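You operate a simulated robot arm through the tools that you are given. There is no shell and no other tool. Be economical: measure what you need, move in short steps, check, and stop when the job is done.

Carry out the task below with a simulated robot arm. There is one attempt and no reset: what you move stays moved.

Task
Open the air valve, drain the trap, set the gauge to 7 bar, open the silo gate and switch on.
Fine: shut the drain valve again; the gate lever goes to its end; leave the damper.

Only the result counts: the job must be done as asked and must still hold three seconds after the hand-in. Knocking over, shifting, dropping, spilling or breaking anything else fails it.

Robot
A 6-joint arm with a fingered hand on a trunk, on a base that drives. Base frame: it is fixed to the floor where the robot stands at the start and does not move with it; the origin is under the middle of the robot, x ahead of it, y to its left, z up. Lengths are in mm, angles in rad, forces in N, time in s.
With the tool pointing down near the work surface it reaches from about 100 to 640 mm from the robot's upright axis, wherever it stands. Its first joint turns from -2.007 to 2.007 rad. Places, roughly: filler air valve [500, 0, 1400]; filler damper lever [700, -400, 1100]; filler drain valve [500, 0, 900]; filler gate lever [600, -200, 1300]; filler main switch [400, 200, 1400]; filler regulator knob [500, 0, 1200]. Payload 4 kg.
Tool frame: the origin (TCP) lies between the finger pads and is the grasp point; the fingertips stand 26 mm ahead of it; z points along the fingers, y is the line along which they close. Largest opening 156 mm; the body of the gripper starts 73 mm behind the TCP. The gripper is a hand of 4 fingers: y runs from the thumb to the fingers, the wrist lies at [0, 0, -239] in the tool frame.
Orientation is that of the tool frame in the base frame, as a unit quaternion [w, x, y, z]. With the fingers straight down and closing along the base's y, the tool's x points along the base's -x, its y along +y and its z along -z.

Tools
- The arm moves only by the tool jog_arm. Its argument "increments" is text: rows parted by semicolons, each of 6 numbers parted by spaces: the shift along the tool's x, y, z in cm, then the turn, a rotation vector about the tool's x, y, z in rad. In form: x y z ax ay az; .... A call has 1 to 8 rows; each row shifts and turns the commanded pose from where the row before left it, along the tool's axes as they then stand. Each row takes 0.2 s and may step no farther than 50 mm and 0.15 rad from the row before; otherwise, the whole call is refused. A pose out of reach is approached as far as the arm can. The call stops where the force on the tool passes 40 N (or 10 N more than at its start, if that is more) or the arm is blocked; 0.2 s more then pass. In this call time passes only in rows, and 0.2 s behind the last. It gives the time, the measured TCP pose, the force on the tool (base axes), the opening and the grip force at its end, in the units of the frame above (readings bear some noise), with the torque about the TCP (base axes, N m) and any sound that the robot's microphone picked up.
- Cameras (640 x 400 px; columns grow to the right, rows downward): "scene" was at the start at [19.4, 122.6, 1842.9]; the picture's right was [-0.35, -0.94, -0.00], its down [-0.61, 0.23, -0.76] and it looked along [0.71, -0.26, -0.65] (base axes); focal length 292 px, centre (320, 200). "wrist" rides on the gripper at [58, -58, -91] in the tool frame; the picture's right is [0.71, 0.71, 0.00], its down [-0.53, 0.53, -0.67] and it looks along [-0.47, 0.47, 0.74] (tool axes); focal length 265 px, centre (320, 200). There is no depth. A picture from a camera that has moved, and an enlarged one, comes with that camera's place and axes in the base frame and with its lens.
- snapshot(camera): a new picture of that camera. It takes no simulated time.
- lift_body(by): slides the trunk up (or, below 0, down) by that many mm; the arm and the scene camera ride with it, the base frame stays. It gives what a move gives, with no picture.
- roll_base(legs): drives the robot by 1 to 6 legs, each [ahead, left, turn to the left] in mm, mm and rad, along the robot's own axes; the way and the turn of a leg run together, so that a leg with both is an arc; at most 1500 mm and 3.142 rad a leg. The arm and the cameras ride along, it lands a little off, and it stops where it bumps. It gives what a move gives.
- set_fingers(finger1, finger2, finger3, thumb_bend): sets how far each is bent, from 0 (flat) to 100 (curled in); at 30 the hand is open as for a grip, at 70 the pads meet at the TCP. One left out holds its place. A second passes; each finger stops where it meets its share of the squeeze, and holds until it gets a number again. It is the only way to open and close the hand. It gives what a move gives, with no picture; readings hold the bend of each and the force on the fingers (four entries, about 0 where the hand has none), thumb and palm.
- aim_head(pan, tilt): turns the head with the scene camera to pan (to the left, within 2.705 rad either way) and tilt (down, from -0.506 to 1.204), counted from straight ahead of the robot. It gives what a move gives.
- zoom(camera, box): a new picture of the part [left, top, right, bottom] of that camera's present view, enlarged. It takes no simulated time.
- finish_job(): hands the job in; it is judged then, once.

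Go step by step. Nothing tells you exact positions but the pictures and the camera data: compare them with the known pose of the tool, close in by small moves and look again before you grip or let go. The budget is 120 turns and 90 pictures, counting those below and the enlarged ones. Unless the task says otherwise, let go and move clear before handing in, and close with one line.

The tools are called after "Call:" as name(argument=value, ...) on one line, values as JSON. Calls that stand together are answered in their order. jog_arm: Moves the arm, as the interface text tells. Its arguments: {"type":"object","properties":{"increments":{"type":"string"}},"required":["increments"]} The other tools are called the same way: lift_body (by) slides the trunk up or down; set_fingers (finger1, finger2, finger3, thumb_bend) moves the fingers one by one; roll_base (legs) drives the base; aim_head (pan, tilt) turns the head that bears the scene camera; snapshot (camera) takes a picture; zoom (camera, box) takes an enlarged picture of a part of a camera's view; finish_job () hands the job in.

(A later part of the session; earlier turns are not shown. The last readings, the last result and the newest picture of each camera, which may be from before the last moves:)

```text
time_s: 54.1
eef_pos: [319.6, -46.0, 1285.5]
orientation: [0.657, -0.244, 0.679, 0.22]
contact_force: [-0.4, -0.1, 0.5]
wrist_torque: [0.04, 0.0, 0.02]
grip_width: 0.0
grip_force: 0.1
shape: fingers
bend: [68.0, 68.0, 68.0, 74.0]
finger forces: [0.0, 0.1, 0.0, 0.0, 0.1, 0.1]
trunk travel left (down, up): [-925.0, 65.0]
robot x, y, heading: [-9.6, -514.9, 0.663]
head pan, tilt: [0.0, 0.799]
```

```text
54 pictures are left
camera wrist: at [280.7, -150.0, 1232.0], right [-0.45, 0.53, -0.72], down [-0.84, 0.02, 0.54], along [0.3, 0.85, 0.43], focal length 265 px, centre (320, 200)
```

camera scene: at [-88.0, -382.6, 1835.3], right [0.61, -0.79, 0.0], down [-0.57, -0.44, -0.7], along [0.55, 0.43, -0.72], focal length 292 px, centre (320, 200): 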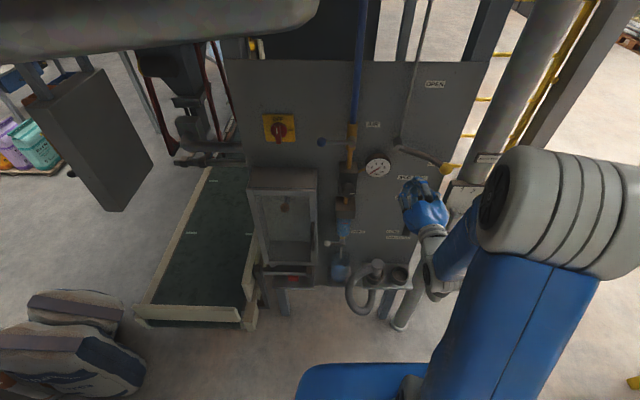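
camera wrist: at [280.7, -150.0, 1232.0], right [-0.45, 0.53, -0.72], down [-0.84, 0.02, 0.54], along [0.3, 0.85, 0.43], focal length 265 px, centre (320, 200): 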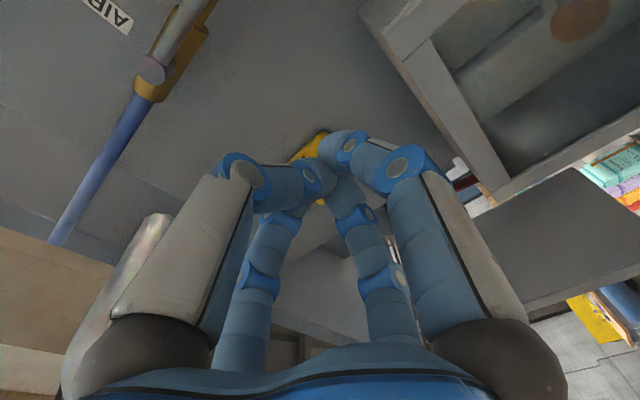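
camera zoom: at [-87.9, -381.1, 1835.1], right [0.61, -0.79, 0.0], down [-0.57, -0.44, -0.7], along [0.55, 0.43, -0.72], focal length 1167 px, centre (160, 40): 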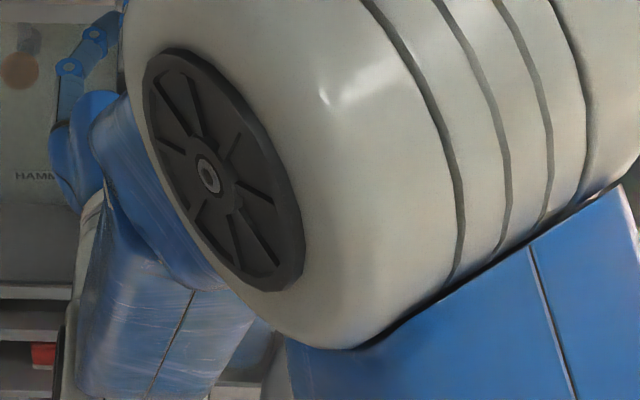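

The air is open. The drain lever has a pale ball at about n=384, l=-282, z=855, just below the trap bowl. I'll lower the trunk to bring the hand there, still well off the panel.

Call:
lift_body(by=-400)

Call:
snapshot(camera="wrist")

Call:
snapshot(camera="scene")

```text
time_s: 58.0
eef_pos: [317.5, -47.8, 886.6]
orientation: [0.658, -0.242, 0.679, 0.219]
contact_force: [0.4, 0.4, 1.1]
wrist_torque: [0.02, -0.01, 0.05]
grip_width: 0.1
grip_force: 0.1
shape: fingers
bend: [68.0, 68.0, 68.0, 74.0]
finger forces: [0.0, 0.1, 0.0, 0.0, 0.1, 0.0]
trunk travel left (down, up): [-525.0, 465.0]
robot x, y, heading: [-13.2, -515.3, 0.666]
head pan, tilt: [0.0, 0.799]
```

```text
53 pictures are left
camera wrist: at [279.9, -151.0, 832.6], right [-0.45, 0.53, -0.72], down [-0.84, 0.02, 0.54], along [0.3, 0.85, 0.43], focal length 265 px, centre (320, 200)
```

wrist: 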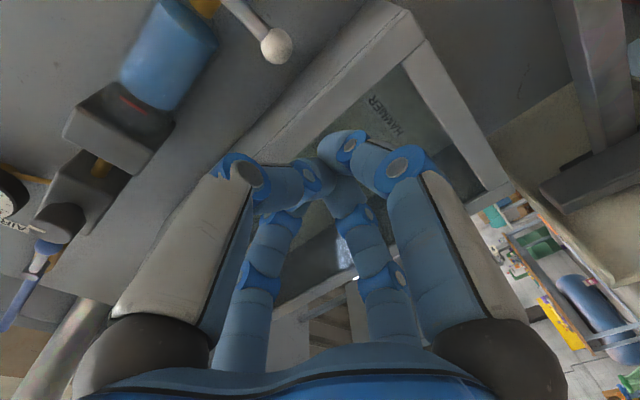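

```text
52 pictures are left
camera scene: at [-89.4, -382.7, 1435.3], right [0.61, -0.79, 0.0], down [-0.57, -0.44, -0.7], along [0.55, 0.43, -0.72], focal length 292 px, centre (320, 200)
```

scene: 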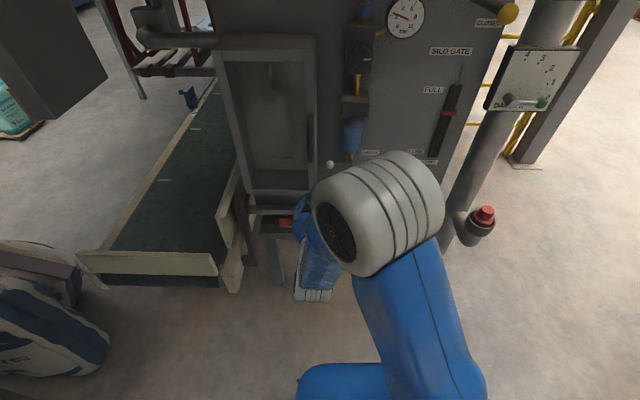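

Call:
zoom(camera="scene", box=[280, 80, 440, 180])

Call:
zoom(camera="wrist", box=[60, 0, 380, 200])

```text
4.00 times, centred on (360, 130) of scene
camera zoom: at [-89.4, -382.7, 1435.3], right [0.61, -0.79, 0.0], down [-0.57, -0.44, -0.7], along [0.55, 0.43, -0.72], focal length 1167 px, centre (160, 480)
```

zoom: 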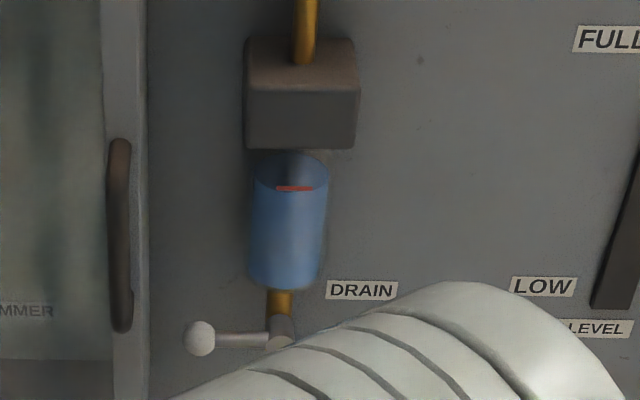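

```text
2.00 times, centred on (220, 100) of wrist
camera zoom: at [279.9, -151.0, 832.6], right [-0.45, 0.53, -0.72], down [-0.84, 0.02, 0.54], along [0.3, 0.85, 0.43], focal length 531 px, centre (520, 400)
```

zoom: 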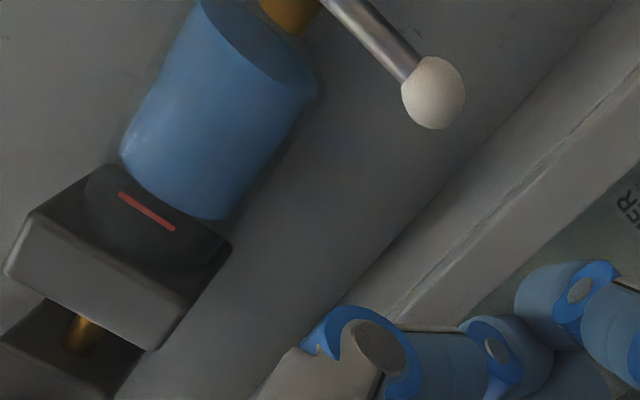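

The bowl is full of water. The drain lever points left (closed) with its hub near l=-338, z=883. I'll move above the lever and yaw the hand so its body stays clear of the hopper handle.

Call:
jog_arm(increments="-2 -3 0 -0.15 0 0; -2 -3 0 -0.15 0 0")

Call:
snapshot(camera="wrist")

Call:
zoom(camera="scene", box=[280, 80, 440, 180])

```text
time_s: 58.6
eef_pos: [359.0, -90.2, 927.6]
orientation: [0.613, -0.338, 0.639, 0.318]
contact_force: [-0.4, -0.3, -0.1]
wrist_torque: [-0.01, -0.04, 0.02]
grip_width: 0.0
grip_force: 0.0
shape: fingers
bend: [68.0, 68.0, 68.0, 74.0]
finger forces: [0.0, 0.0, 0.0, 0.0, 0.1, 0.1]
trunk travel left (down, up): [-525.0, 465.0]
robot x, y, heading: [-12.8, -515.0, 0.663]
head pan, tilt: [0.0, 0.799]
```

```text
49 pictures are left
camera wrist: at [352.9, -199.8, 873.3], right [-0.6, 0.37, -0.71], down [-0.8, -0.23, 0.55], along [0.04, 0.9, 0.43], focal length 265 px, centre (320, 200)
```

wrist: 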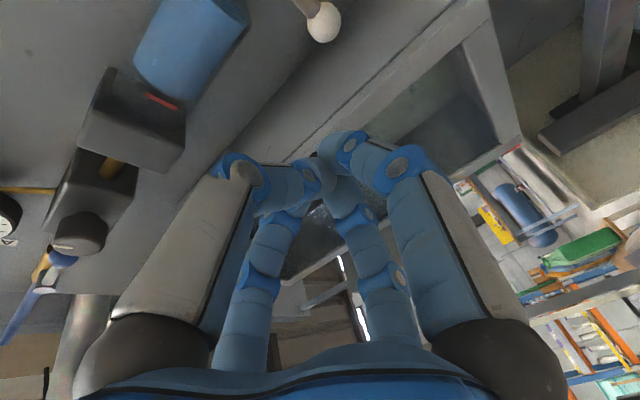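

```text
4.00 times, centred on (360, 130) of scene
camera zoom: at [-89.0, -383.3, 1435.3], right [0.61, -0.79, 0.0], down [-0.57, -0.44, -0.7], along [0.55, 0.43, -0.72], focal length 1167 px, centre (160, 480)
```

zoom: 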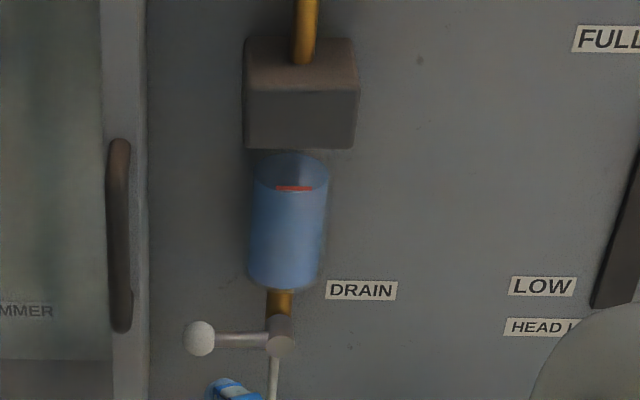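

The tip is in front of and just above the lever, with the bowl to its right. I'll advance to above the lever.

Call:
jog_arm(increments="0.3 -1.13 3.41 0 0 0; 0.3 -1.13 3.41 0 0 0; 0.3 -1.13 3.41 0 0 0; 0.2 -1.13 3.41 0 0 0")

Call:
snapshot(camera="wrist")

Call:
zoom(camera="scene", box=[280, 80, 440, 180])

```text
time_s: 59.6
eef_pos: [472.8, -1.7, 910.9]
orientation: [0.613, -0.339, 0.638, 0.319]
contact_force: [-2.2, 0.1, 1.6]
wrist_torque: [-0.06, 0.1, 0.0]
grip_width: 0.1
grip_force: 1.2
shape: fingers
bend: [68.0, 68.0, 68.0, 74.0]
finger forces: [3.1, 0.1, 0.0, 0.0, 0.0, 0.0]
trunk travel left (down, up): [-525.0, 465.0]
robot x, y, heading: [-13.4, -514.6, 0.659]
head pan, tilt: [0.0, 0.799]
```

```text
47 pictures are left
camera wrist: at [467.1, -112.1, 856.6], right [-0.59, 0.37, -0.71], down [-0.8, -0.23, 0.55], along [0.04, 0.9, 0.43], focal length 265 px, centre (320, 200)
```

wrist: 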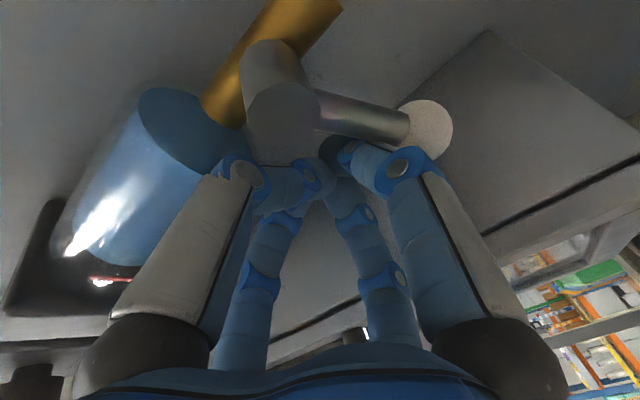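

```text
4.00 times, centred on (360, 130) of scene
camera zoom: at [-89.1, -382.1, 1435.3], right [0.61, -0.79, 0.0], down [-0.57, -0.44, -0.7], along [0.55, 0.43, -0.72], focal length 1167 px, centre (160, 480)
```

zoom: 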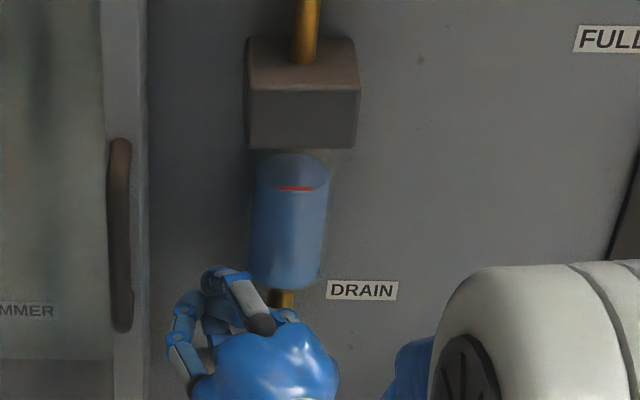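

There is light contact with the lever from above. I'll push down along the arc.

Call:
jog_arm(increments="1.55 0.14 0.05 0 0 0; 1.55 0.14 0.05 0 0 0; 1.2 -0.6 -0.2 0 0 0; 1.2 -0.6 -0.2 0 0 0")

Call:
snapshot(camera="wrist")

Call:
zoom(camera="scene", box=[280, 80, 440, 180])

```text
time_s: 60.2
eef_pos: [470.5, 1.1, 900.9]
orientation: [0.627, -0.337, 0.623, 0.323]
contact_force: [-7.9, -0.6, 16.7]
wrist_torque: [-0.73, -0.28, -0.34]
grip_width: 0.0
grip_force: 9.3
shape: fingers
bend: [68.0, 68.0, 68.0, 73.0]
finger forces: [0.0, 0.0, 0.0, 0.0, 18.7, 0.0]
trunk travel left (down, up): [-525.0, 465.0]
robot x, y, heading: [-14.1, -518.1, 0.657]
head pan, tilt: [0.0, 0.799]
stopped in row 3: the force on the tool passed its limit at 46 N (the readings are from after the stop); the commanded pose is now the measured one
```

```text
45 pictures are left
camera wrist: at [467.3, -107.0, 843.8], right [-0.57, 0.39, -0.72], down [-0.82, -0.25, 0.52], along [0.02, 0.89, 0.46], focal length 265 px, centre (320, 200)
```

wrist: 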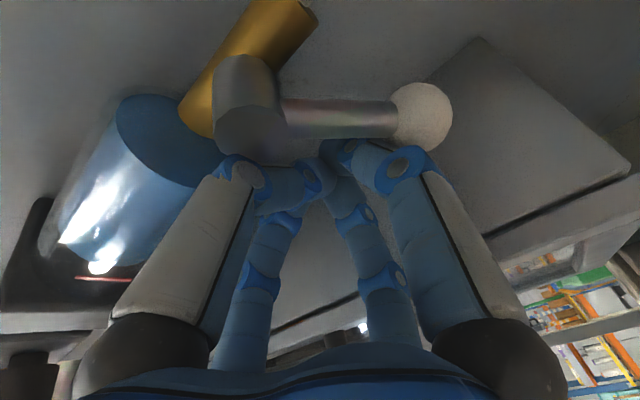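

```text
4.00 times, centred on (360, 130) of scene
camera zoom: at [-92.0, -383.7, 1435.3], right [0.61, -0.79, 0.0], down [-0.56, -0.44, -0.7], along [0.55, 0.43, -0.72], focal length 1167 px, centre (160, 480)
```

zoom: 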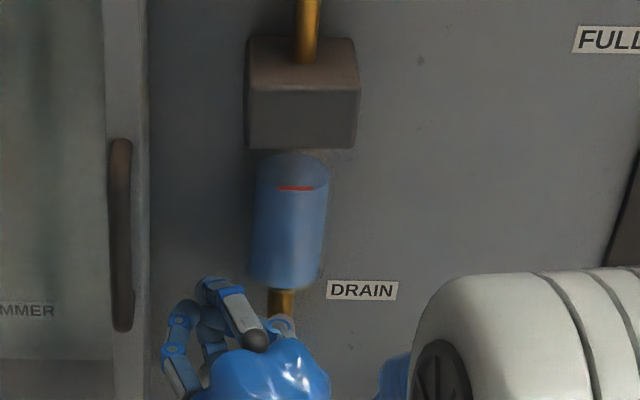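

The lever moved a little, but I'm pushing too close to the hub with the thumb. I'll lift off, shift left nearer the ball and push again.

Call:
jog_arm(increments="-1.5 0 0 0 0.04 0; 0 0.9 0.3 0 0 0; 1.5 0 0 0 0 0; 1.2 0 0 0 0 0; 1.2 0 0 0 0 0")

Call:
snapshot(camera="wrist")

```text
time_s: 61.4
eef_pos: [465.7, 4.0, 867.6]
orientation: [0.608, -0.344, 0.643, 0.314]
contact_force: [-3.6, -0.7, -4.8]
wrist_torque: [0.29, 0.08, -0.19]
grip_width: 0.1
grip_force: 3.0
shape: fingers
bend: [68.0, 68.0, 68.0, 73.0]
finger forces: [0.0, 0.1, 0.0, 0.1, 6.4, 0.1]
trunk travel left (down, up): [-525.0, 465.0]
robot x, y, heading: [-16.1, -517.9, 0.666]
head pan, tilt: [0.0, 0.799]
```

```text
43 pictures are left
camera wrist: at [459.7, -106.3, 815.7], right [-0.6, 0.36, -0.72], down [-0.8, -0.22, 0.56], along [0.04, 0.91, 0.42], focal length 265 px, centre (320, 200)
```

wrist: 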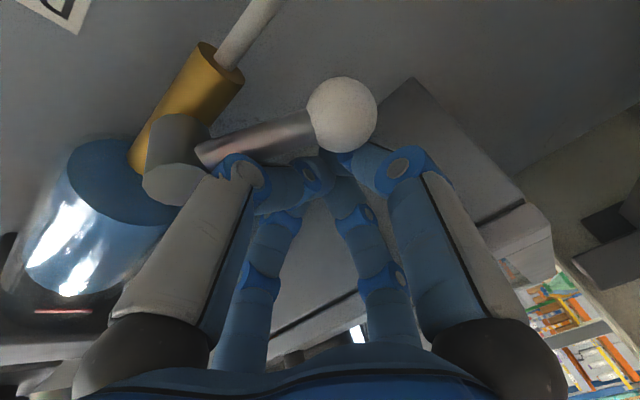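

The lever is swinging down, about 40° so far. I'll continue the arc while keeping the tip above the cup.

Call:
jog_arm(increments="0.9 -0.5 -0.15 0 0 0; 0.8 -0.6 -0.2 0 0 0; 0.6 -0.7 -0.2 0 0 0; 0.4 -0.7 -0.2 0 0 0; 0.2 -0.8 -0.25 0 0 0; 0.2 -0.8 -0.25 0 0 0")

Call:
snapshot(camera="wrist")

Call:
zoom(camera="scene", box=[280, 80, 440, 180])

```text
time_s: 62.8
eef_pos: [486.5, -27.5, 840.8]
orientation: [0.61, -0.347, 0.639, 0.315]
contact_force: [-35.2, -1.5, 1.4]
wrist_torque: [0.03, -0.02, -0.44]
grip_width: 2.1
grip_force: 17.0
shape: fingers
bend: [70.0, 66.0, 70.0, 78.0]
finger forces: [0.9, 0.0, 1.0, 0.1, 31.8, 0.0]
trunk travel left (down, up): [-525.0, 465.0]
robot x, y, heading: [-14.9, -515.1, 0.662]
head pan, tilt: [0.0, 0.799]
```

```text
42 pictures are left
camera wrist: at [482.1, -138.8, 788.9], right [-0.6, 0.35, -0.72], down [-0.8, -0.23, 0.55], along [0.03, 0.91, 0.42], focal length 265 px, centre (320, 200)
```

wrist: 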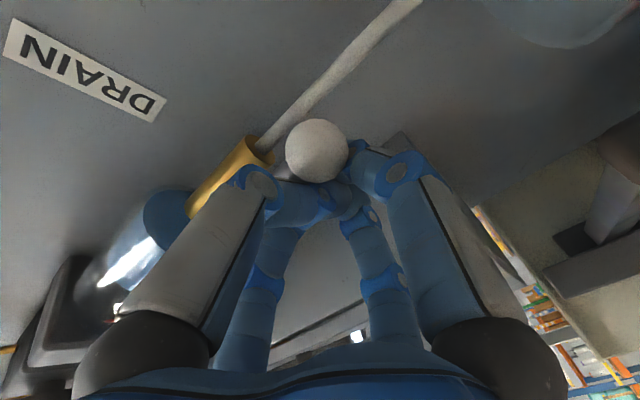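

```text
4.00 times, centred on (360, 130) of scene
camera zoom: at [-94.3, -382.8, 1434.9], right [0.61, -0.79, 0.0], down [-0.56, -0.44, -0.7], along [0.55, 0.43, -0.71], focal length 1167 px, centre (160, 480)
```

zoom: 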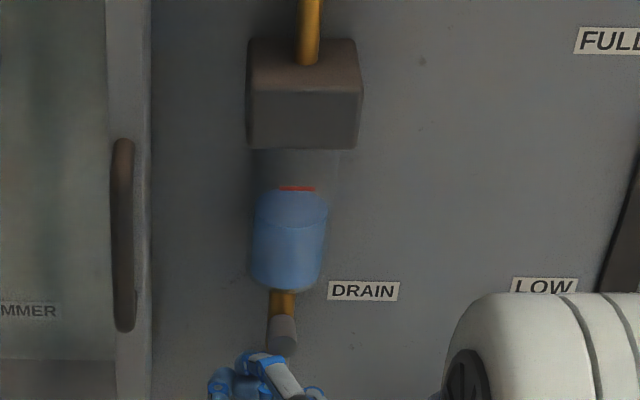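

The valve is open and the bowl level is dropping. I'll back off, move to the lever's right side and wait for the bowl to empty.

Call:
jog_arm(increments="0 1.2 0 0 0 0; 0 1.3 -4.3 0 0 0; 0 1.3 -4.3 0 0 0; 0 -3.5 -1.3 0 0 0; 0 -4.0 -1.3 0 0 0; 0 -4.0 -1.3 0 0 0")

Call:
set_fingers(finger1=70, finger2=70, finger3=70, thumb_bend=70)

Call:
set_fingers(finger1=70)

Call:
zoom(camera="scene", box=[280, 80, 440, 180])

Call:
snapshot(camera="wrist")

```text
time_s: 64.2
eef_pos: [483.8, -173.6, 849.5]
orientation: [0.61, -0.343, 0.64, 0.315]
contact_force: [1.2, 0.9, 0.4]
wrist_torque: [-0.02, -0.02, -0.01]
grip_width: 0.0
grip_force: 0.1
shape: fingers
bend: [68.0, 68.0, 68.0, 74.0]
finger forces: [0.0, 0.1, 0.1, 0.0, 0.1, 0.0]
trunk travel left (down, up): [-525.0, 465.0]
robot x, y, heading: [-12.4, -515.9, 0.659]
head pan, tilt: [0.0, 0.799]
```

```text
time_s: 65.2
eef_pos: [485.5, -174.2, 848.7]
orientation: [0.61, -0.343, 0.64, 0.315]
contact_force: [0.0, -0.7, -0.8]
wrist_torque: [0.01, 0.02, 0.02]
grip_width: 0.1
grip_force: 0.0
shape: fingers
bend: [68.0, 68.0, 68.0, 74.0]
finger forces: [0.1, 0.1, 0.0, 0.1, 0.0, 0.1]
trunk travel left (down, up): [-525.0, 465.0]
robot x, y, heading: [-14.1, -517.8, 0.66]
head pan, tilt: [0.0, 0.799]
```

```text
time_s: 66.2
eef_pos: [485.8, -173.1, 848.3]
orientation: [0.61, -0.343, 0.641, 0.315]
contact_force: [-0.8, -0.1, -0.1]
wrist_torque: [0.0, -0.03, 0.0]
grip_width: 0.2
grip_force: 0.1
shape: fingers
bend: [68.0, 68.0, 68.0, 74.0]
finger forces: [0.0, 0.1, 0.0, 0.0, 0.1, 0.1]
trunk travel left (down, up): [-525.0, 465.0]
robot x, y, heading: [-8.6, -513.1, 0.659]
head pan, tilt: [0.0, 0.799]
```

```text
4.00 times, centred on (360, 130) of scene
camera zoom: at [-89.4, -382.6, 1435.2], right [0.61, -0.79, 0.0], down [-0.57, -0.44, -0.7], along [0.55, 0.43, -0.72], focal length 1167 px, centre (160, 480)
```

zoom: 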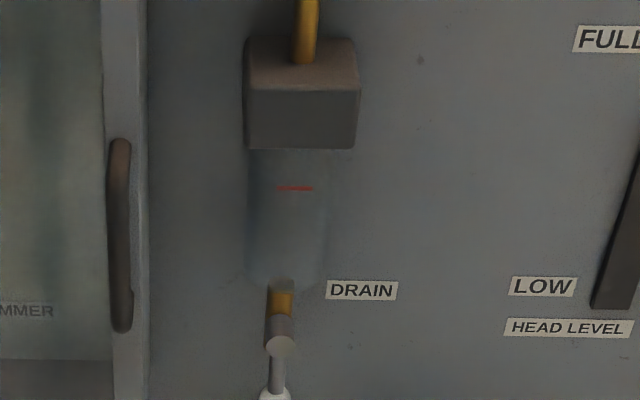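

```text
39 pictures are left
camera wrist: at [479.3, -284.7, 796.3], right [-0.6, 0.36, -0.72], down [-0.8, -0.22, 0.56], along [0.04, 0.91, 0.42], focal length 265 px, centre (320, 200)
```

wrist: 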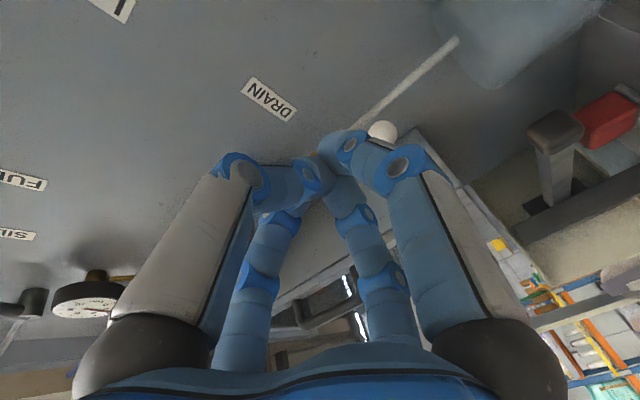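

The bowl is empty. Now I'll advance to the right of the lever to shut the drain.

Call:
jog_arm(increments="0.1 0.8 3.5 0 0 0; 0.1 0.8 3.5 0 0 0; 0.1 0.8 3.5 0 0 0")

Call:
snapshot(camera="wrist")

```text
time_s: 67.0
eef_pos: [524.8, -75.0, 839.4]
orientation: [0.609, -0.344, 0.642, 0.314]
contact_force: [0.0, -0.5, -0.3]
wrist_torque: [-0.02, 0.01, 0.0]
grip_width: 0.0
grip_force: 0.0
shape: fingers
bend: [68.0, 68.0, 68.0, 74.0]
finger forces: [0.0, 0.0, 0.0, 0.1, 0.0, 0.0]
trunk travel left (down, up): [-525.0, 465.0]
robot x, y, heading: [-13.3, -516.0, 0.66]
head pan, tilt: [0.0, 0.799]
```

```text
38 pictures are left
camera wrist: at [518.5, -185.7, 787.1], right [-0.6, 0.36, -0.72], down [-0.8, -0.22, 0.56], along [0.04, 0.91, 0.42], focal length 265 px, centre (320, 200)
```

wrist: 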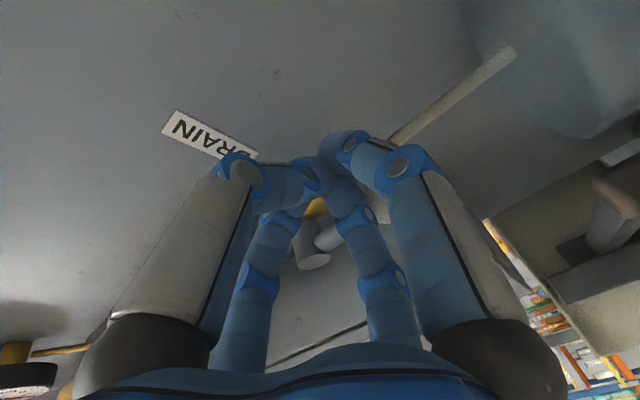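

Call:
jog_arm(increments="0 1.33 0.42 0 0 0; 0.1 1.52 0.48 0 0 0; 0 1.33 0.42 0 0 0; -0.5 1.33 0.42 0 0 0; -0.8 1.14 0.36 0 0 0; -1.0 0.95 0.3 0 0 0")

Call:
zoom(camera="scene", box=[280, 80, 440, 180])

Call:
snapshot(camera="wrist")

```text
time_s: 68.4
eef_pos: [473.1, -15.7, 845.4]
orientation: [0.599, -0.346, 0.651, 0.31]
contact_force: [-4.3, -3.6, -9.5]
wrist_torque: [0.1, -0.05, 0.02]
grip_width: 0.1
grip_force: 5.3
shape: fingers
bend: [68.0, 69.0, 69.0, 73.0]
finger forces: [0.0, 0.0, 11.2, 0.0, 0.1, 0.0]
trunk travel left (down, up): [-525.0, 465.0]
robot x, y, heading: [-15.7, -517.3, 0.661]
head pan, tilt: [0.0, 0.799]
stopped in row 6: the force on the tool passed its limit at 43 N (the readings are from after the stop); the commanded pose is now the measured one
```

```text
4.00 times, centred on (360, 130) of scene
camera zoom: at [-89.4, -382.1, 1435.4], right [0.61, -0.79, 0.0], down [-0.57, -0.44, -0.7], along [0.55, 0.43, -0.72], focal length 1167 px, centre (160, 480)
```

zoom: 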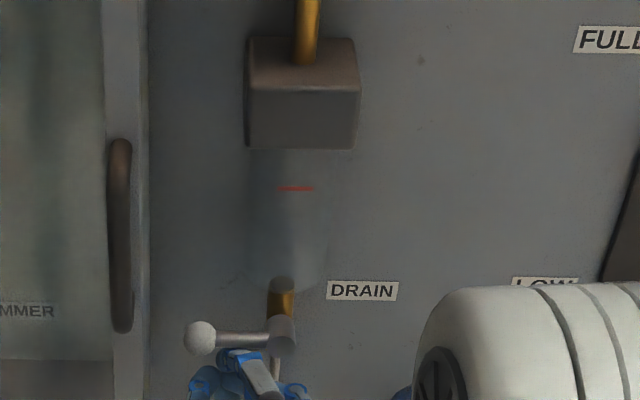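

```text
36 pictures are left
camera wrist: at [465.8, -128.1, 795.9], right [-0.61, 0.35, -0.71], down [-0.79, -0.21, 0.58], along [0.05, 0.91, 0.4], focal length 265 px, centre (320, 200)
```

wrist: 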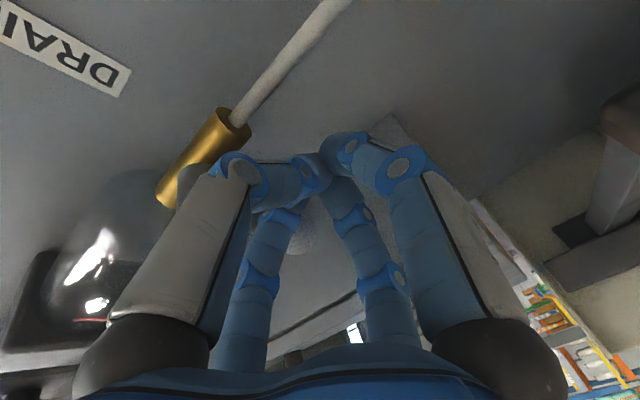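

The drain lever is back in its original closed position and the bowl is empty. I'll retreat, square the hand and raise the trunk to the regulator knob height.

Call:
jog_arm(increments="1 0 0 0 0 0; 0 1.3 -4.1 0 0 0; 0 1.3 -4.1 0 0 0; 0 1.3 -4.1 0 0 0; 0 -2 0 0.15 -0.02 0; 0 -2 0 0.15 0 0; 0 0 0 0 0 0")

Call:
lift_body(by=355)

Call:
set_fingers(finger1=30, finger2=30, finger3=30, thumb_bend=30)

Call:
snapshot(camera="wrist")

Call:
snapshot(camera="scene")

```text
refused: row 5 steps farther than a row can; nothing moved
```

```text
time_s: 69.0
eef_pos: [468.2, -19.9, 850.1]
orientation: [0.59, -0.351, 0.659, 0.308]
contact_force: [-5.7, -4.6, -10.1]
wrist_torque: [0.01, 0.0, 0.0]
grip_width: 0.0
grip_force: 5.5
shape: fingers
bend: [68.0, 69.0, 69.0, 73.0]
finger forces: [0.1, 0.1, 11.5, 0.1, 0.1, 0.1]
trunk travel left (down, up): [-540.0, 450.0]
robot x, y, heading: [-17.1, -515.6, 0.662]
head pan, tilt: [0.0, 0.799]
stopped: the force on the tool passed its limit at 44 N (the readings are from after the stop); the commanded pose is now the measured one
```

```text
time_s: 70.0
eef_pos: [466.2, -19.4, 849.9]
orientation: [0.59, -0.351, 0.659, 0.308]
contact_force: [-28.6, -9.7, -14.9]
wrist_torque: [0.23, 0.17, -0.03]
grip_width: 78.1
grip_force: 24.4
shape: fingers
bend: [30.0, 47.0, 70.0, 51.0]
finger forces: [0.0, 7.7, 14.6, 0.0, 27.7, 0.1]
trunk travel left (down, up): [-540.0, 450.0]
robot x, y, heading: [-17.4, -516.8, 0.663]
head pan, tilt: [0.0, 0.799]
```

```text
35 pictures are left
camera wrist: at [459.2, -131.9, 802.6], right [-0.62, 0.33, -0.71], down [-0.78, -0.2, 0.59], along [0.05, 0.92, 0.38], focal length 265 px, centre (320, 200)
```

wrist: 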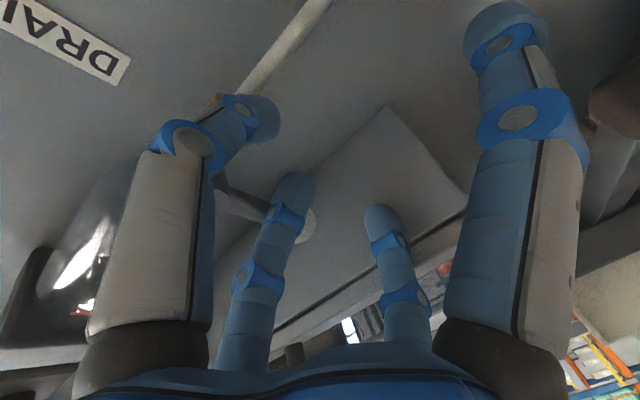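

```text
34 pictures are left
camera scene: at [-91.9, -382.6, 1449.6], right [0.61, -0.79, 0.0], down [-0.56, -0.44, -0.7], along [0.55, 0.43, -0.72], focal length 292 px, centre (320, 200)
```

scene: 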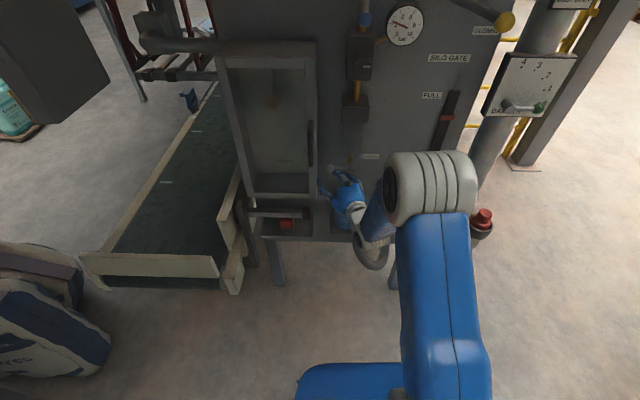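

One move was refused, so the hand stayed and pushed slightly against the lever. I'll close the fingers again, ease down and check before retreating.

Call:
set_fingers(finger1=70, finger2=70, finger3=70, thumb_bend=70)

Call:
jog_arm(increments="1.5 0 0 0 0 0; 0 1.3 -4.1 0 0 0; 0 1.3 -4.1 0 0 0; 0 1.3 -4.1 0 0 0")

Call:
zoom(camera="scene", box=[280, 80, 440, 180])

```text
time_s: 71.0
eef_pos: [469.4, -18.7, 852.8]
orientation: [0.593, -0.349, 0.657, 0.309]
contact_force: [-0.1, 0.9, -0.6]
wrist_torque: [-0.03, 0.0, -0.01]
grip_width: 0.0
grip_force: 0.0
shape: fingers
bend: [69.0, 68.0, 71.0, 69.0]
finger forces: [0.1, 0.0, 0.1, 0.0, 0.0, 0.0]
trunk travel left (down, up): [-540.0, 450.0]
robot x, y, heading: [-11.3, -512.2, 0.661]
head pan, tilt: [0.0, 0.799]
```

```text
time_s: 72.0
eef_pos: [366.0, -100.9, 850.7]
orientation: [0.593, -0.35, 0.656, 0.309]
contact_force: [-0.1, -1.8, 0.0]
wrist_torque: [-0.03, -0.05, -0.03]
grip_width: 0.0
grip_force: 0.1
shape: fingers
bend: [69.0, 68.0, 71.0, 69.0]
finger forces: [0.0, 0.0, 0.0, 0.1, 0.0, 0.1]
trunk travel left (down, up): [-540.0, 450.0]
robot x, y, heading: [-11.8, -516.6, 0.663]
head pan, tilt: [0.0, 0.799]
```

```text
4.00 times, centred on (360, 130) of scene
camera zoom: at [-90.2, -383.3, 1449.9], right [0.61, -0.79, 0.0], down [-0.57, -0.44, -0.7], along [0.55, 0.43, -0.72], focal length 1167 px, centre (160, 480)
```

zoom: 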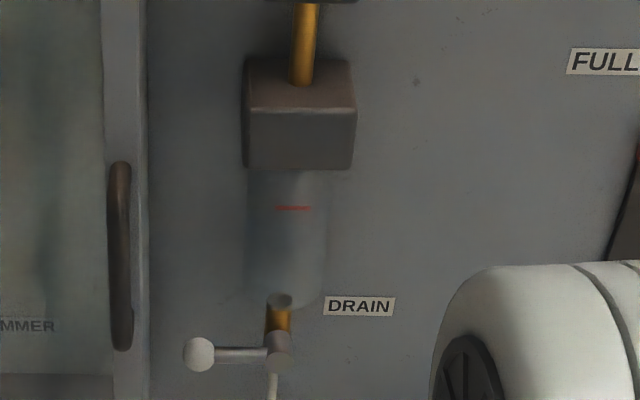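

The drain is still shut and undamaged. I'll square the hand up now.

Call:
jog_arm(increments="0 -1.2 0 0.103 -0.035 0; 0 -1.2 0 0.103 -0.035 0; 0 -1.2 0 0.103 -0.035 0")

Call:
lift_body(by=352)

Call:
set_fingers(finger1=30, finger2=30, finger3=30, thumb_bend=30)

Call:
snapshot(camera="wrist")

Call:
snapshot(camera="scene")

```text
time_s: 72.8
eef_pos: [396.3, -122.0, 850.7]
orientation: [0.674, -0.237, 0.665, 0.22]
contact_force: [0.4, 0.1, 0.5]
wrist_torque: [-0.01, 0.02, -0.02]
grip_width: 0.1
grip_force: 0.0
shape: fingers
bend: [69.0, 68.0, 71.0, 69.0]
finger forces: [0.0, 0.0, 0.0, 0.0, 0.1, 0.0]
trunk travel left (down, up): [-540.0, 450.0]
robot x, y, heading: [-13.7, -516.9, 0.66]
head pan, tilt: [0.0, 0.799]
```

```text
time_s: 76.3
eef_pos: [396.5, -122.0, 1203.1]
orientation: [0.673, -0.237, 0.665, 0.222]
contact_force: [1.6, -0.2, 0.0]
wrist_torque: [0.02, -0.02, -0.01]
grip_width: 0.0
grip_force: 0.0
shape: fingers
bend: [69.0, 68.0, 71.0, 69.0]
finger forces: [0.0, 0.0, 0.0, 0.0, 0.0, 0.1]
trunk travel left (down, up): [-892.0, 98.0]
robot x, y, heading: [-11.7, -513.3, 0.663]
head pan, tilt: [0.0, 0.799]
```

```text
time_s: 77.3
eef_pos: [395.4, -121.6, 1202.5]
orientation: [0.673, -0.237, 0.665, 0.221]
contact_force: [0.3, 0.4, 0.2]
wrist_torque: [0.03, -0.01, -0.02]
grip_width: 106.3
grip_force: 0.2
shape: fingers
bend: [30.0, 30.0, 30.0, 30.0]
finger forces: [0.1, 0.0, 0.0, 0.1, 0.0, 0.0]
trunk travel left (down, up): [-892.0, 98.0]
robot x, y, heading: [-13.7, -519.4, 0.663]
head pan, tilt: [0.0, 0.799]
```

```text
32 pictures are left
camera wrist: at [359.3, -224.0, 1145.1], right [-0.42, 0.55, -0.72], down [-0.86, 0.01, 0.51], along [0.29, 0.84, 0.46], focal length 265 px, centre (320, 200)
```

wrist: 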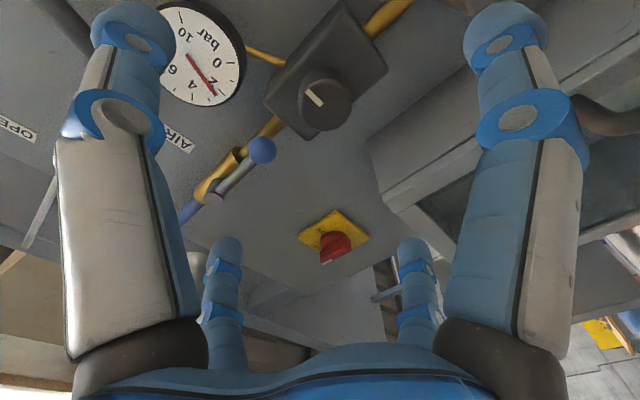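

```text
31 pictures are left
camera scene: at [-89.4, -382.7, 1801.8], right [0.61, -0.79, 0.0], down [-0.57, -0.44, -0.7], along [0.55, 0.43, -0.72], focal length 292 px, centre (320, 200)
```

scene: 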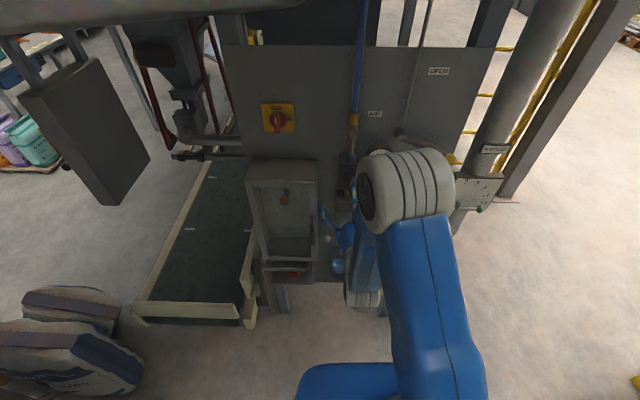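

The gauge reads about 2 bar and the knob is in view. I'll advance 55 mm and check centring.

Call:
jog_arm(increments="0 0 2.8 0 0 0; 0.3 -0.1 2.7 0 0 0")

Call:
snapshot(camera="wrist")

```text
time_s: 77.9
eef_pos: [441.6, -88.1, 1198.8]
orientation: [0.673, -0.237, 0.665, 0.222]
contact_force: [0.4, 0.4, -0.2]
wrist_torque: [0.0, 0.01, -0.03]
grip_width: 106.1
grip_force: 0.1
shape: fingers
bend: [30.0, 30.0, 30.0, 30.0]
finger forces: [0.1, 0.0, 0.1, 0.1, 0.0, 0.0]
trunk travel left (down, up): [-892.0, 98.0]
robot x, y, heading: [-13.6, -517.6, 0.663]
head pan, tilt: [0.0, 0.799]
```

```text
30 pictures are left
camera wrist: at [404.3, -190.5, 1141.7], right [-0.42, 0.55, -0.72], down [-0.86, 0.01, 0.51], along [0.29, 0.84, 0.46], focal length 265 px, centre (320, 200)
```

wrist: 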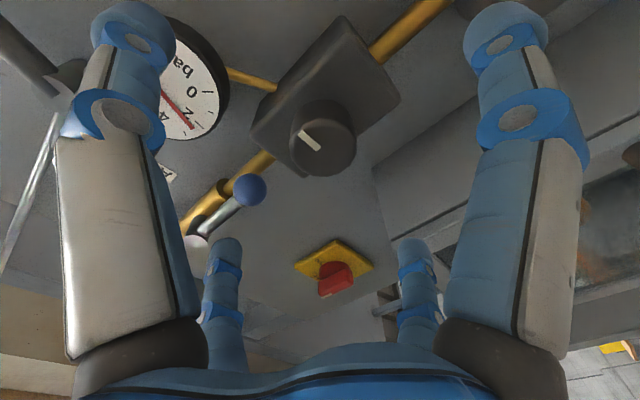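

The knob face is at about n=334, l=-344, z=1192 and about 38 mm across. I'll pre-close the fingers and move onto it.

Call:
set_fingers(finger1=46, finger2=46, finger3=46, thumb_bend=46)

Call:
jog_arm(increments="0.7 -0.3 0 0 0 0; 0 0 2.4 0 0 0; 0 0 2.4 0 0 0")

Call:
snapshot(camera="wrist")

```text
time_s: 78.9
eef_pos: [439.7, -88.9, 1199.3]
orientation: [0.673, -0.237, 0.665, 0.222]
contact_force: [0.1, -0.6, 0.4]
wrist_torque: [0.03, -0.02, 0.0]
grip_width: 62.8
grip_force: 0.0
shape: fingers
bend: [46.0, 46.0, 46.0, 46.0]
finger forces: [0.0, 0.1, 0.0, 0.0, 0.1, 0.0]
trunk travel left (down, up): [-892.0, 98.0]
robot x, y, heading: [-12.7, -515.9, 0.664]
head pan, tilt: [0.0, 0.799]
```

```text
time_s: 79.7
eef_pos: [480.0, -60.8, 1192.5]
orientation: [0.673, -0.236, 0.665, 0.222]
contact_force: [0.5, 0.6, 0.2]
wrist_torque: [-0.03, 0.01, 0.01]
grip_width: 62.8
grip_force: 0.0
shape: fingers
bend: [46.0, 46.0, 46.0, 46.0]
finger forces: [0.0, 0.0, 0.0, 0.1, 0.0, 0.1]
trunk travel left (down, up): [-892.0, 98.0]
robot x, y, heading: [-11.3, -517.6, 0.661]
head pan, tilt: [0.0, 0.799]
```

```text
29 pictures are left
camera wrist: at [443.7, -163.6, 1135.3], right [-0.42, 0.55, -0.72], down [-0.86, 0.01, 0.51], along [0.29, 0.84, 0.46], focal length 265 px, centre (320, 200)
```

wrist: 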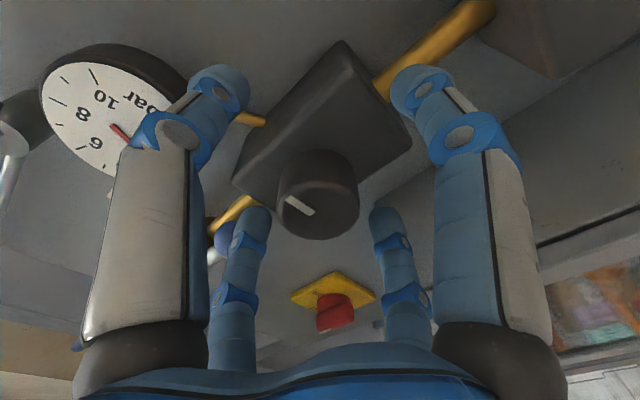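

The knob is well centred. I'll grip it and turn clockwise a little.

Call:
set_fingers(finger1=68, finger2=68, finger3=68, thumb_bend=68)

Call:
jog_arm(increments="0 0 0 0 0 0.15; 0 0 0 0 0 0.15; 0 0 0 0 0 0.15; 0 0 0 0 0 0.15")

Call:
snapshot(camera="wrist")

```text
time_s: 80.7
eef_pos: [479.0, -61.4, 1194.1]
orientation: [0.674, -0.237, 0.664, 0.222]
contact_force: [-0.4, 2.3, 5.1]
wrist_torque: [0.07, -0.13, 0.06]
grip_width: 14.1
grip_force: 13.3
shape: fingers
bend: [64.0, 59.0, 58.0, 64.0]
finger forces: [3.5, 8.5, 9.0, 0.1, 5.9, 0.1]
trunk travel left (down, up): [-892.0, 98.0]
robot x, y, heading: [-14.0, -514.6, 0.661]
head pan, tilt: [0.0, 0.799]
```

```text
time_s: 81.7
eef_pos: [478.8, -60.4, 1191.9]
orientation: [0.577, -0.031, 0.705, 0.411]
contact_force: [-5.2, 8.1, 3.4]
wrist_torque: [0.02, -0.08, 0.27]
grip_width: 14.4
grip_force: 13.5
shape: fingers
bend: [63.0, 58.0, 59.0, 65.0]
finger forces: [5.3, 10.9, 6.8, 0.1, 4.1, 0.0]
trunk travel left (down, up): [-892.0, 98.0]
robot x, y, heading: [-13.1, -518.6, 0.658]
head pan, tilt: [0.0, 0.799]
```

```text
28 pictures are left
camera wrist: at [416.2, -129.2, 1111.5], right [-0.6, 0.77, -0.21], down [-0.62, -0.29, 0.73], along [0.5, 0.57, 0.66], focal length 265 px, centre (320, 200)
```

wrist: 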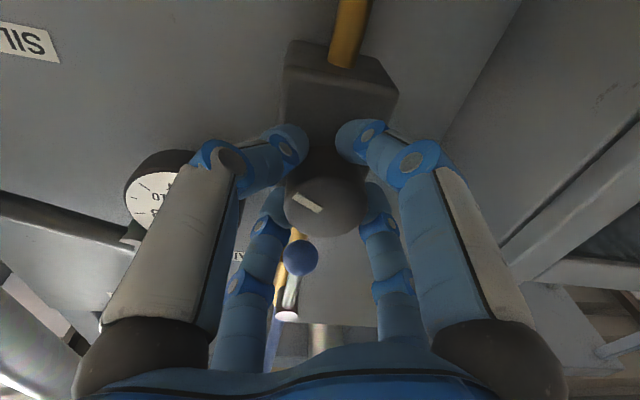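

The knob turns with the hand. I'll turn another 0.6 rad, then release and step back to read the gauge.

Call:
jog_arm(increments="0 0 0 0 0 0.15; 0 0 0 0 0 0.15; 0 0 0 0 0 0.15; 0 0 0 0 0 0.15")

Call:
set_fingers(finger1=44, finger2=44, finger3=44, thumb_bend=44)

Call:
jog_arm(increments="0 0 -5 0 0 0; 0 0 -4 0 0 -0.15; 0 0 0 0 0 -0.15; 0 0 0 0 0 -0.15; 0 0 0 0 0 -0.15; 0 0 0 0 0 -0.15; 0 0 0 0 0 -0.15; 0 0 0 0 0 -0.15")

Call:
jog_arm(increments="0 0 0 0 0 -0.15")

Call:
zoom(camera="wrist", box=[80, 0, 400, 200])

```text
time_s: 82.7
eef_pos: [477.3, -60.6, 1192.4]
orientation: [0.43, 0.179, 0.683, 0.562]
contact_force: [-7.6, 11.8, 1.4]
wrist_torque: [-0.07, -0.1, 0.4]
grip_width: 16.2
grip_force: 13.5
shape: fingers
bend: [62.0, 58.0, 61.0, 65.0]
finger forces: [7.6, 10.8, 5.1, 0.0, 4.8, 0.0]
trunk travel left (down, up): [-892.0, 98.0]
robot x, y, heading: [-13.3, -515.7, 0.662]
head pan, tilt: [0.0, 0.799]
```

```text
time_s: 83.7
eef_pos: [480.0, -61.3, 1192.9]
orientation: [0.432, 0.18, 0.683, 0.561]
contact_force: [-0.1, 0.8, -0.4]
wrist_torque: [-0.01, -0.01, -0.04]
grip_width: 68.0
grip_force: 0.1
shape: fingers
bend: [44.0, 44.0, 44.0, 44.0]
finger forces: [0.0, 0.0, 0.1, 0.0, 0.0, 0.0]
trunk travel left (down, up): [-892.0, 98.0]
robot x, y, heading: [-15.1, -516.1, 0.659]
head pan, tilt: [0.0, 0.799]
```

```text
time_s: 85.5
eef_pos: [409.5, -116.3, 1192.2]
orientation: [0.655, -0.188, 0.681, 0.269]
contact_force: [-0.3, -0.1, -0.2]
wrist_torque: [0.0, -0.03, 0.01]
grip_width: 67.5
grip_force: 0.1
shape: fingers
bend: [44.0, 44.0, 44.0, 44.0]
finger forces: [0.0, 0.0, 0.0, 0.0, 0.0, 0.1]
trunk travel left (down, up): [-892.0, 98.0]
robot x, y, heading: [-13.3, -518.0, 0.661]
head pan, tilt: [0.0, 0.799]
```

```text
time_s: 85.9
eef_pos: [409.8, -116.9, 1192.9]
orientation: [0.673, -0.237, 0.665, 0.22]
contact_force: [0.6, -0.4, 0.4]
wrist_torque: [-0.02, 0.0, -0.03]
grip_width: 67.9
grip_force: 0.1
shape: fingers
bend: [44.0, 44.0, 44.0, 44.0]
finger forces: [0.1, 0.1, 0.1, 0.1, 0.0, 0.0]
trunk travel left (down, up): [-892.0, 98.0]
robot x, y, heading: [-11.2, -518.8, 0.663]
head pan, tilt: [0.0, 0.799]
```

```text
2.00 times, centred on (240, 100) of wrist
camera zoom: at [373.1, -219.4, 1135.1], right [-0.42, 0.55, -0.73], down [-0.86, 0.02, 0.51], along [0.29, 0.84, 0.46], focal length 531 px, centre (480, 400)
```

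zoom: 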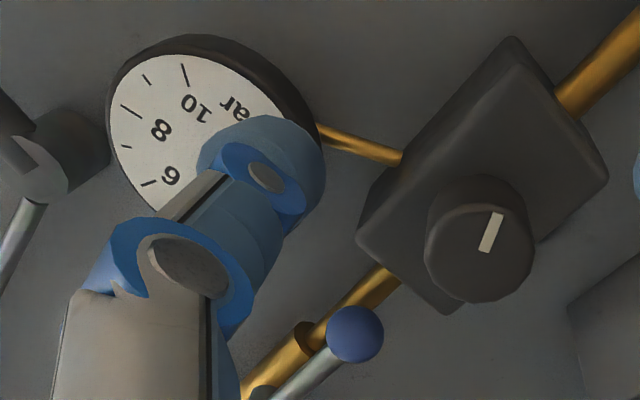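

The thumb hides the needle, so I'll curl it and look again.

Call:
set_fingers(thumb_bend=80)

Call:
zoom(camera="wrist", box=[80, 0, 400, 200])

```text
time_s: 86.9
eef_pos: [409.6, -117.2, 1193.6]
orientation: [0.673, -0.237, 0.665, 0.222]
contact_force: [0.2, 0.1, -0.5]
wrist_torque: [0.02, -0.02, -0.02]
grip_width: 46.9
grip_force: 0.0
shape: fingers
bend: [44.0, 44.0, 44.0, 80.0]
finger forces: [0.0, 0.1, 0.0, 0.1, 0.1, 0.0]
trunk travel left (down, up): [-892.0, 98.0]
robot x, y, heading: [-11.4, -514.5, 0.658]
head pan, tilt: [0.0, 0.799]
```

```text
2.00 times, centred on (240, 100) of wrist
camera zoom: at [372.7, -219.4, 1135.0], right [-0.42, 0.55, -0.72], down [-0.86, 0.01, 0.51], along [0.29, 0.84, 0.46], focal length 531 px, centre (480, 400)
```

zoom: 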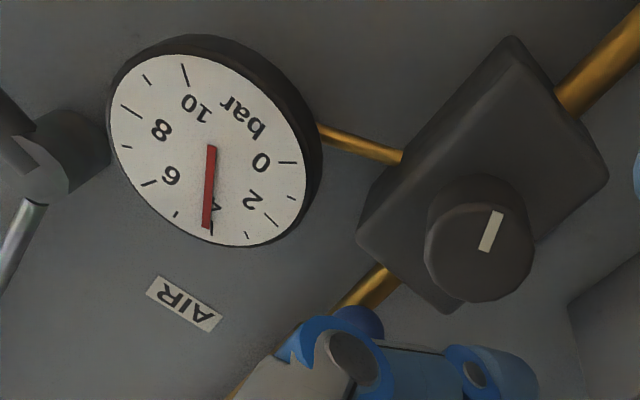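

The gauge now reads about 4.0 bar, up from about 2, after 1.2 rad of clockwise turn. I need about 1.8 rad more. I'll pre-roll, re-grip and turn most of it.

Call:
set_fingers(thumb_bend=44)

Call:
jog_arm(increments="0 0 0 0 0 -0.15; 0 0 0 0 0 -0.15; 0 0 0 0 0 -0.15; 0 0 3 0 0 0; 0 0 3 0 0 0; 0 0 3 0 0 0")

Call:
snapshot(camera="wrist")

```text
time_s: 87.9
eef_pos: [408.7, -117.2, 1192.1]
orientation: [0.673, -0.236, 0.665, 0.221]
contact_force: [0.8, -0.4, 0.1]
wrist_torque: [-0.02, -0.02, 0.0]
grip_width: 67.7
grip_force: 0.0
shape: fingers
bend: [44.0, 44.0, 44.0, 44.0]
finger forces: [0.0, 0.0, 0.0, 0.0, 0.0, 0.0]
trunk travel left (down, up): [-892.0, 98.0]
robot x, y, heading: [-13.4, -519.0, 0.659]
head pan, tilt: [0.0, 0.799]
```

```text
time_s: 89.3
eef_pos: [481.2, -62.6, 1193.9]
orientation: [0.705, -0.38, 0.595, 0.066]
contact_force: [-0.2, -0.8, 0.5]
wrist_torque: [0.0, -0.02, 0.01]
grip_width: 67.8
grip_force: 0.1
shape: fingers
bend: [44.0, 44.0, 44.0, 44.0]
finger forces: [0.0, 0.0, 0.1, 0.1, 0.1, 0.1]
trunk travel left (down, up): [-892.0, 98.0]
robot x, y, heading: [-14.2, -512.9, 0.663]
head pan, tilt: [0.0, 0.799]
```

```text
25 pictures are left
camera wrist: at [456.3, -179.0, 1166.8], right [-0.18, 0.24, -0.95], down [-0.96, 0.15, 0.23], along [0.2, 0.96, 0.21], focal length 265 px, centre (320, 200)
```

wrist: 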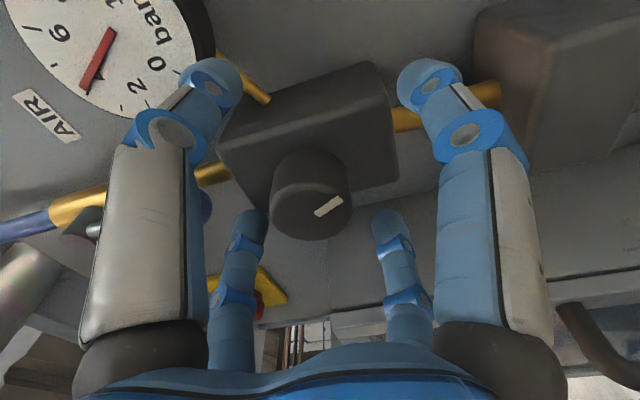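

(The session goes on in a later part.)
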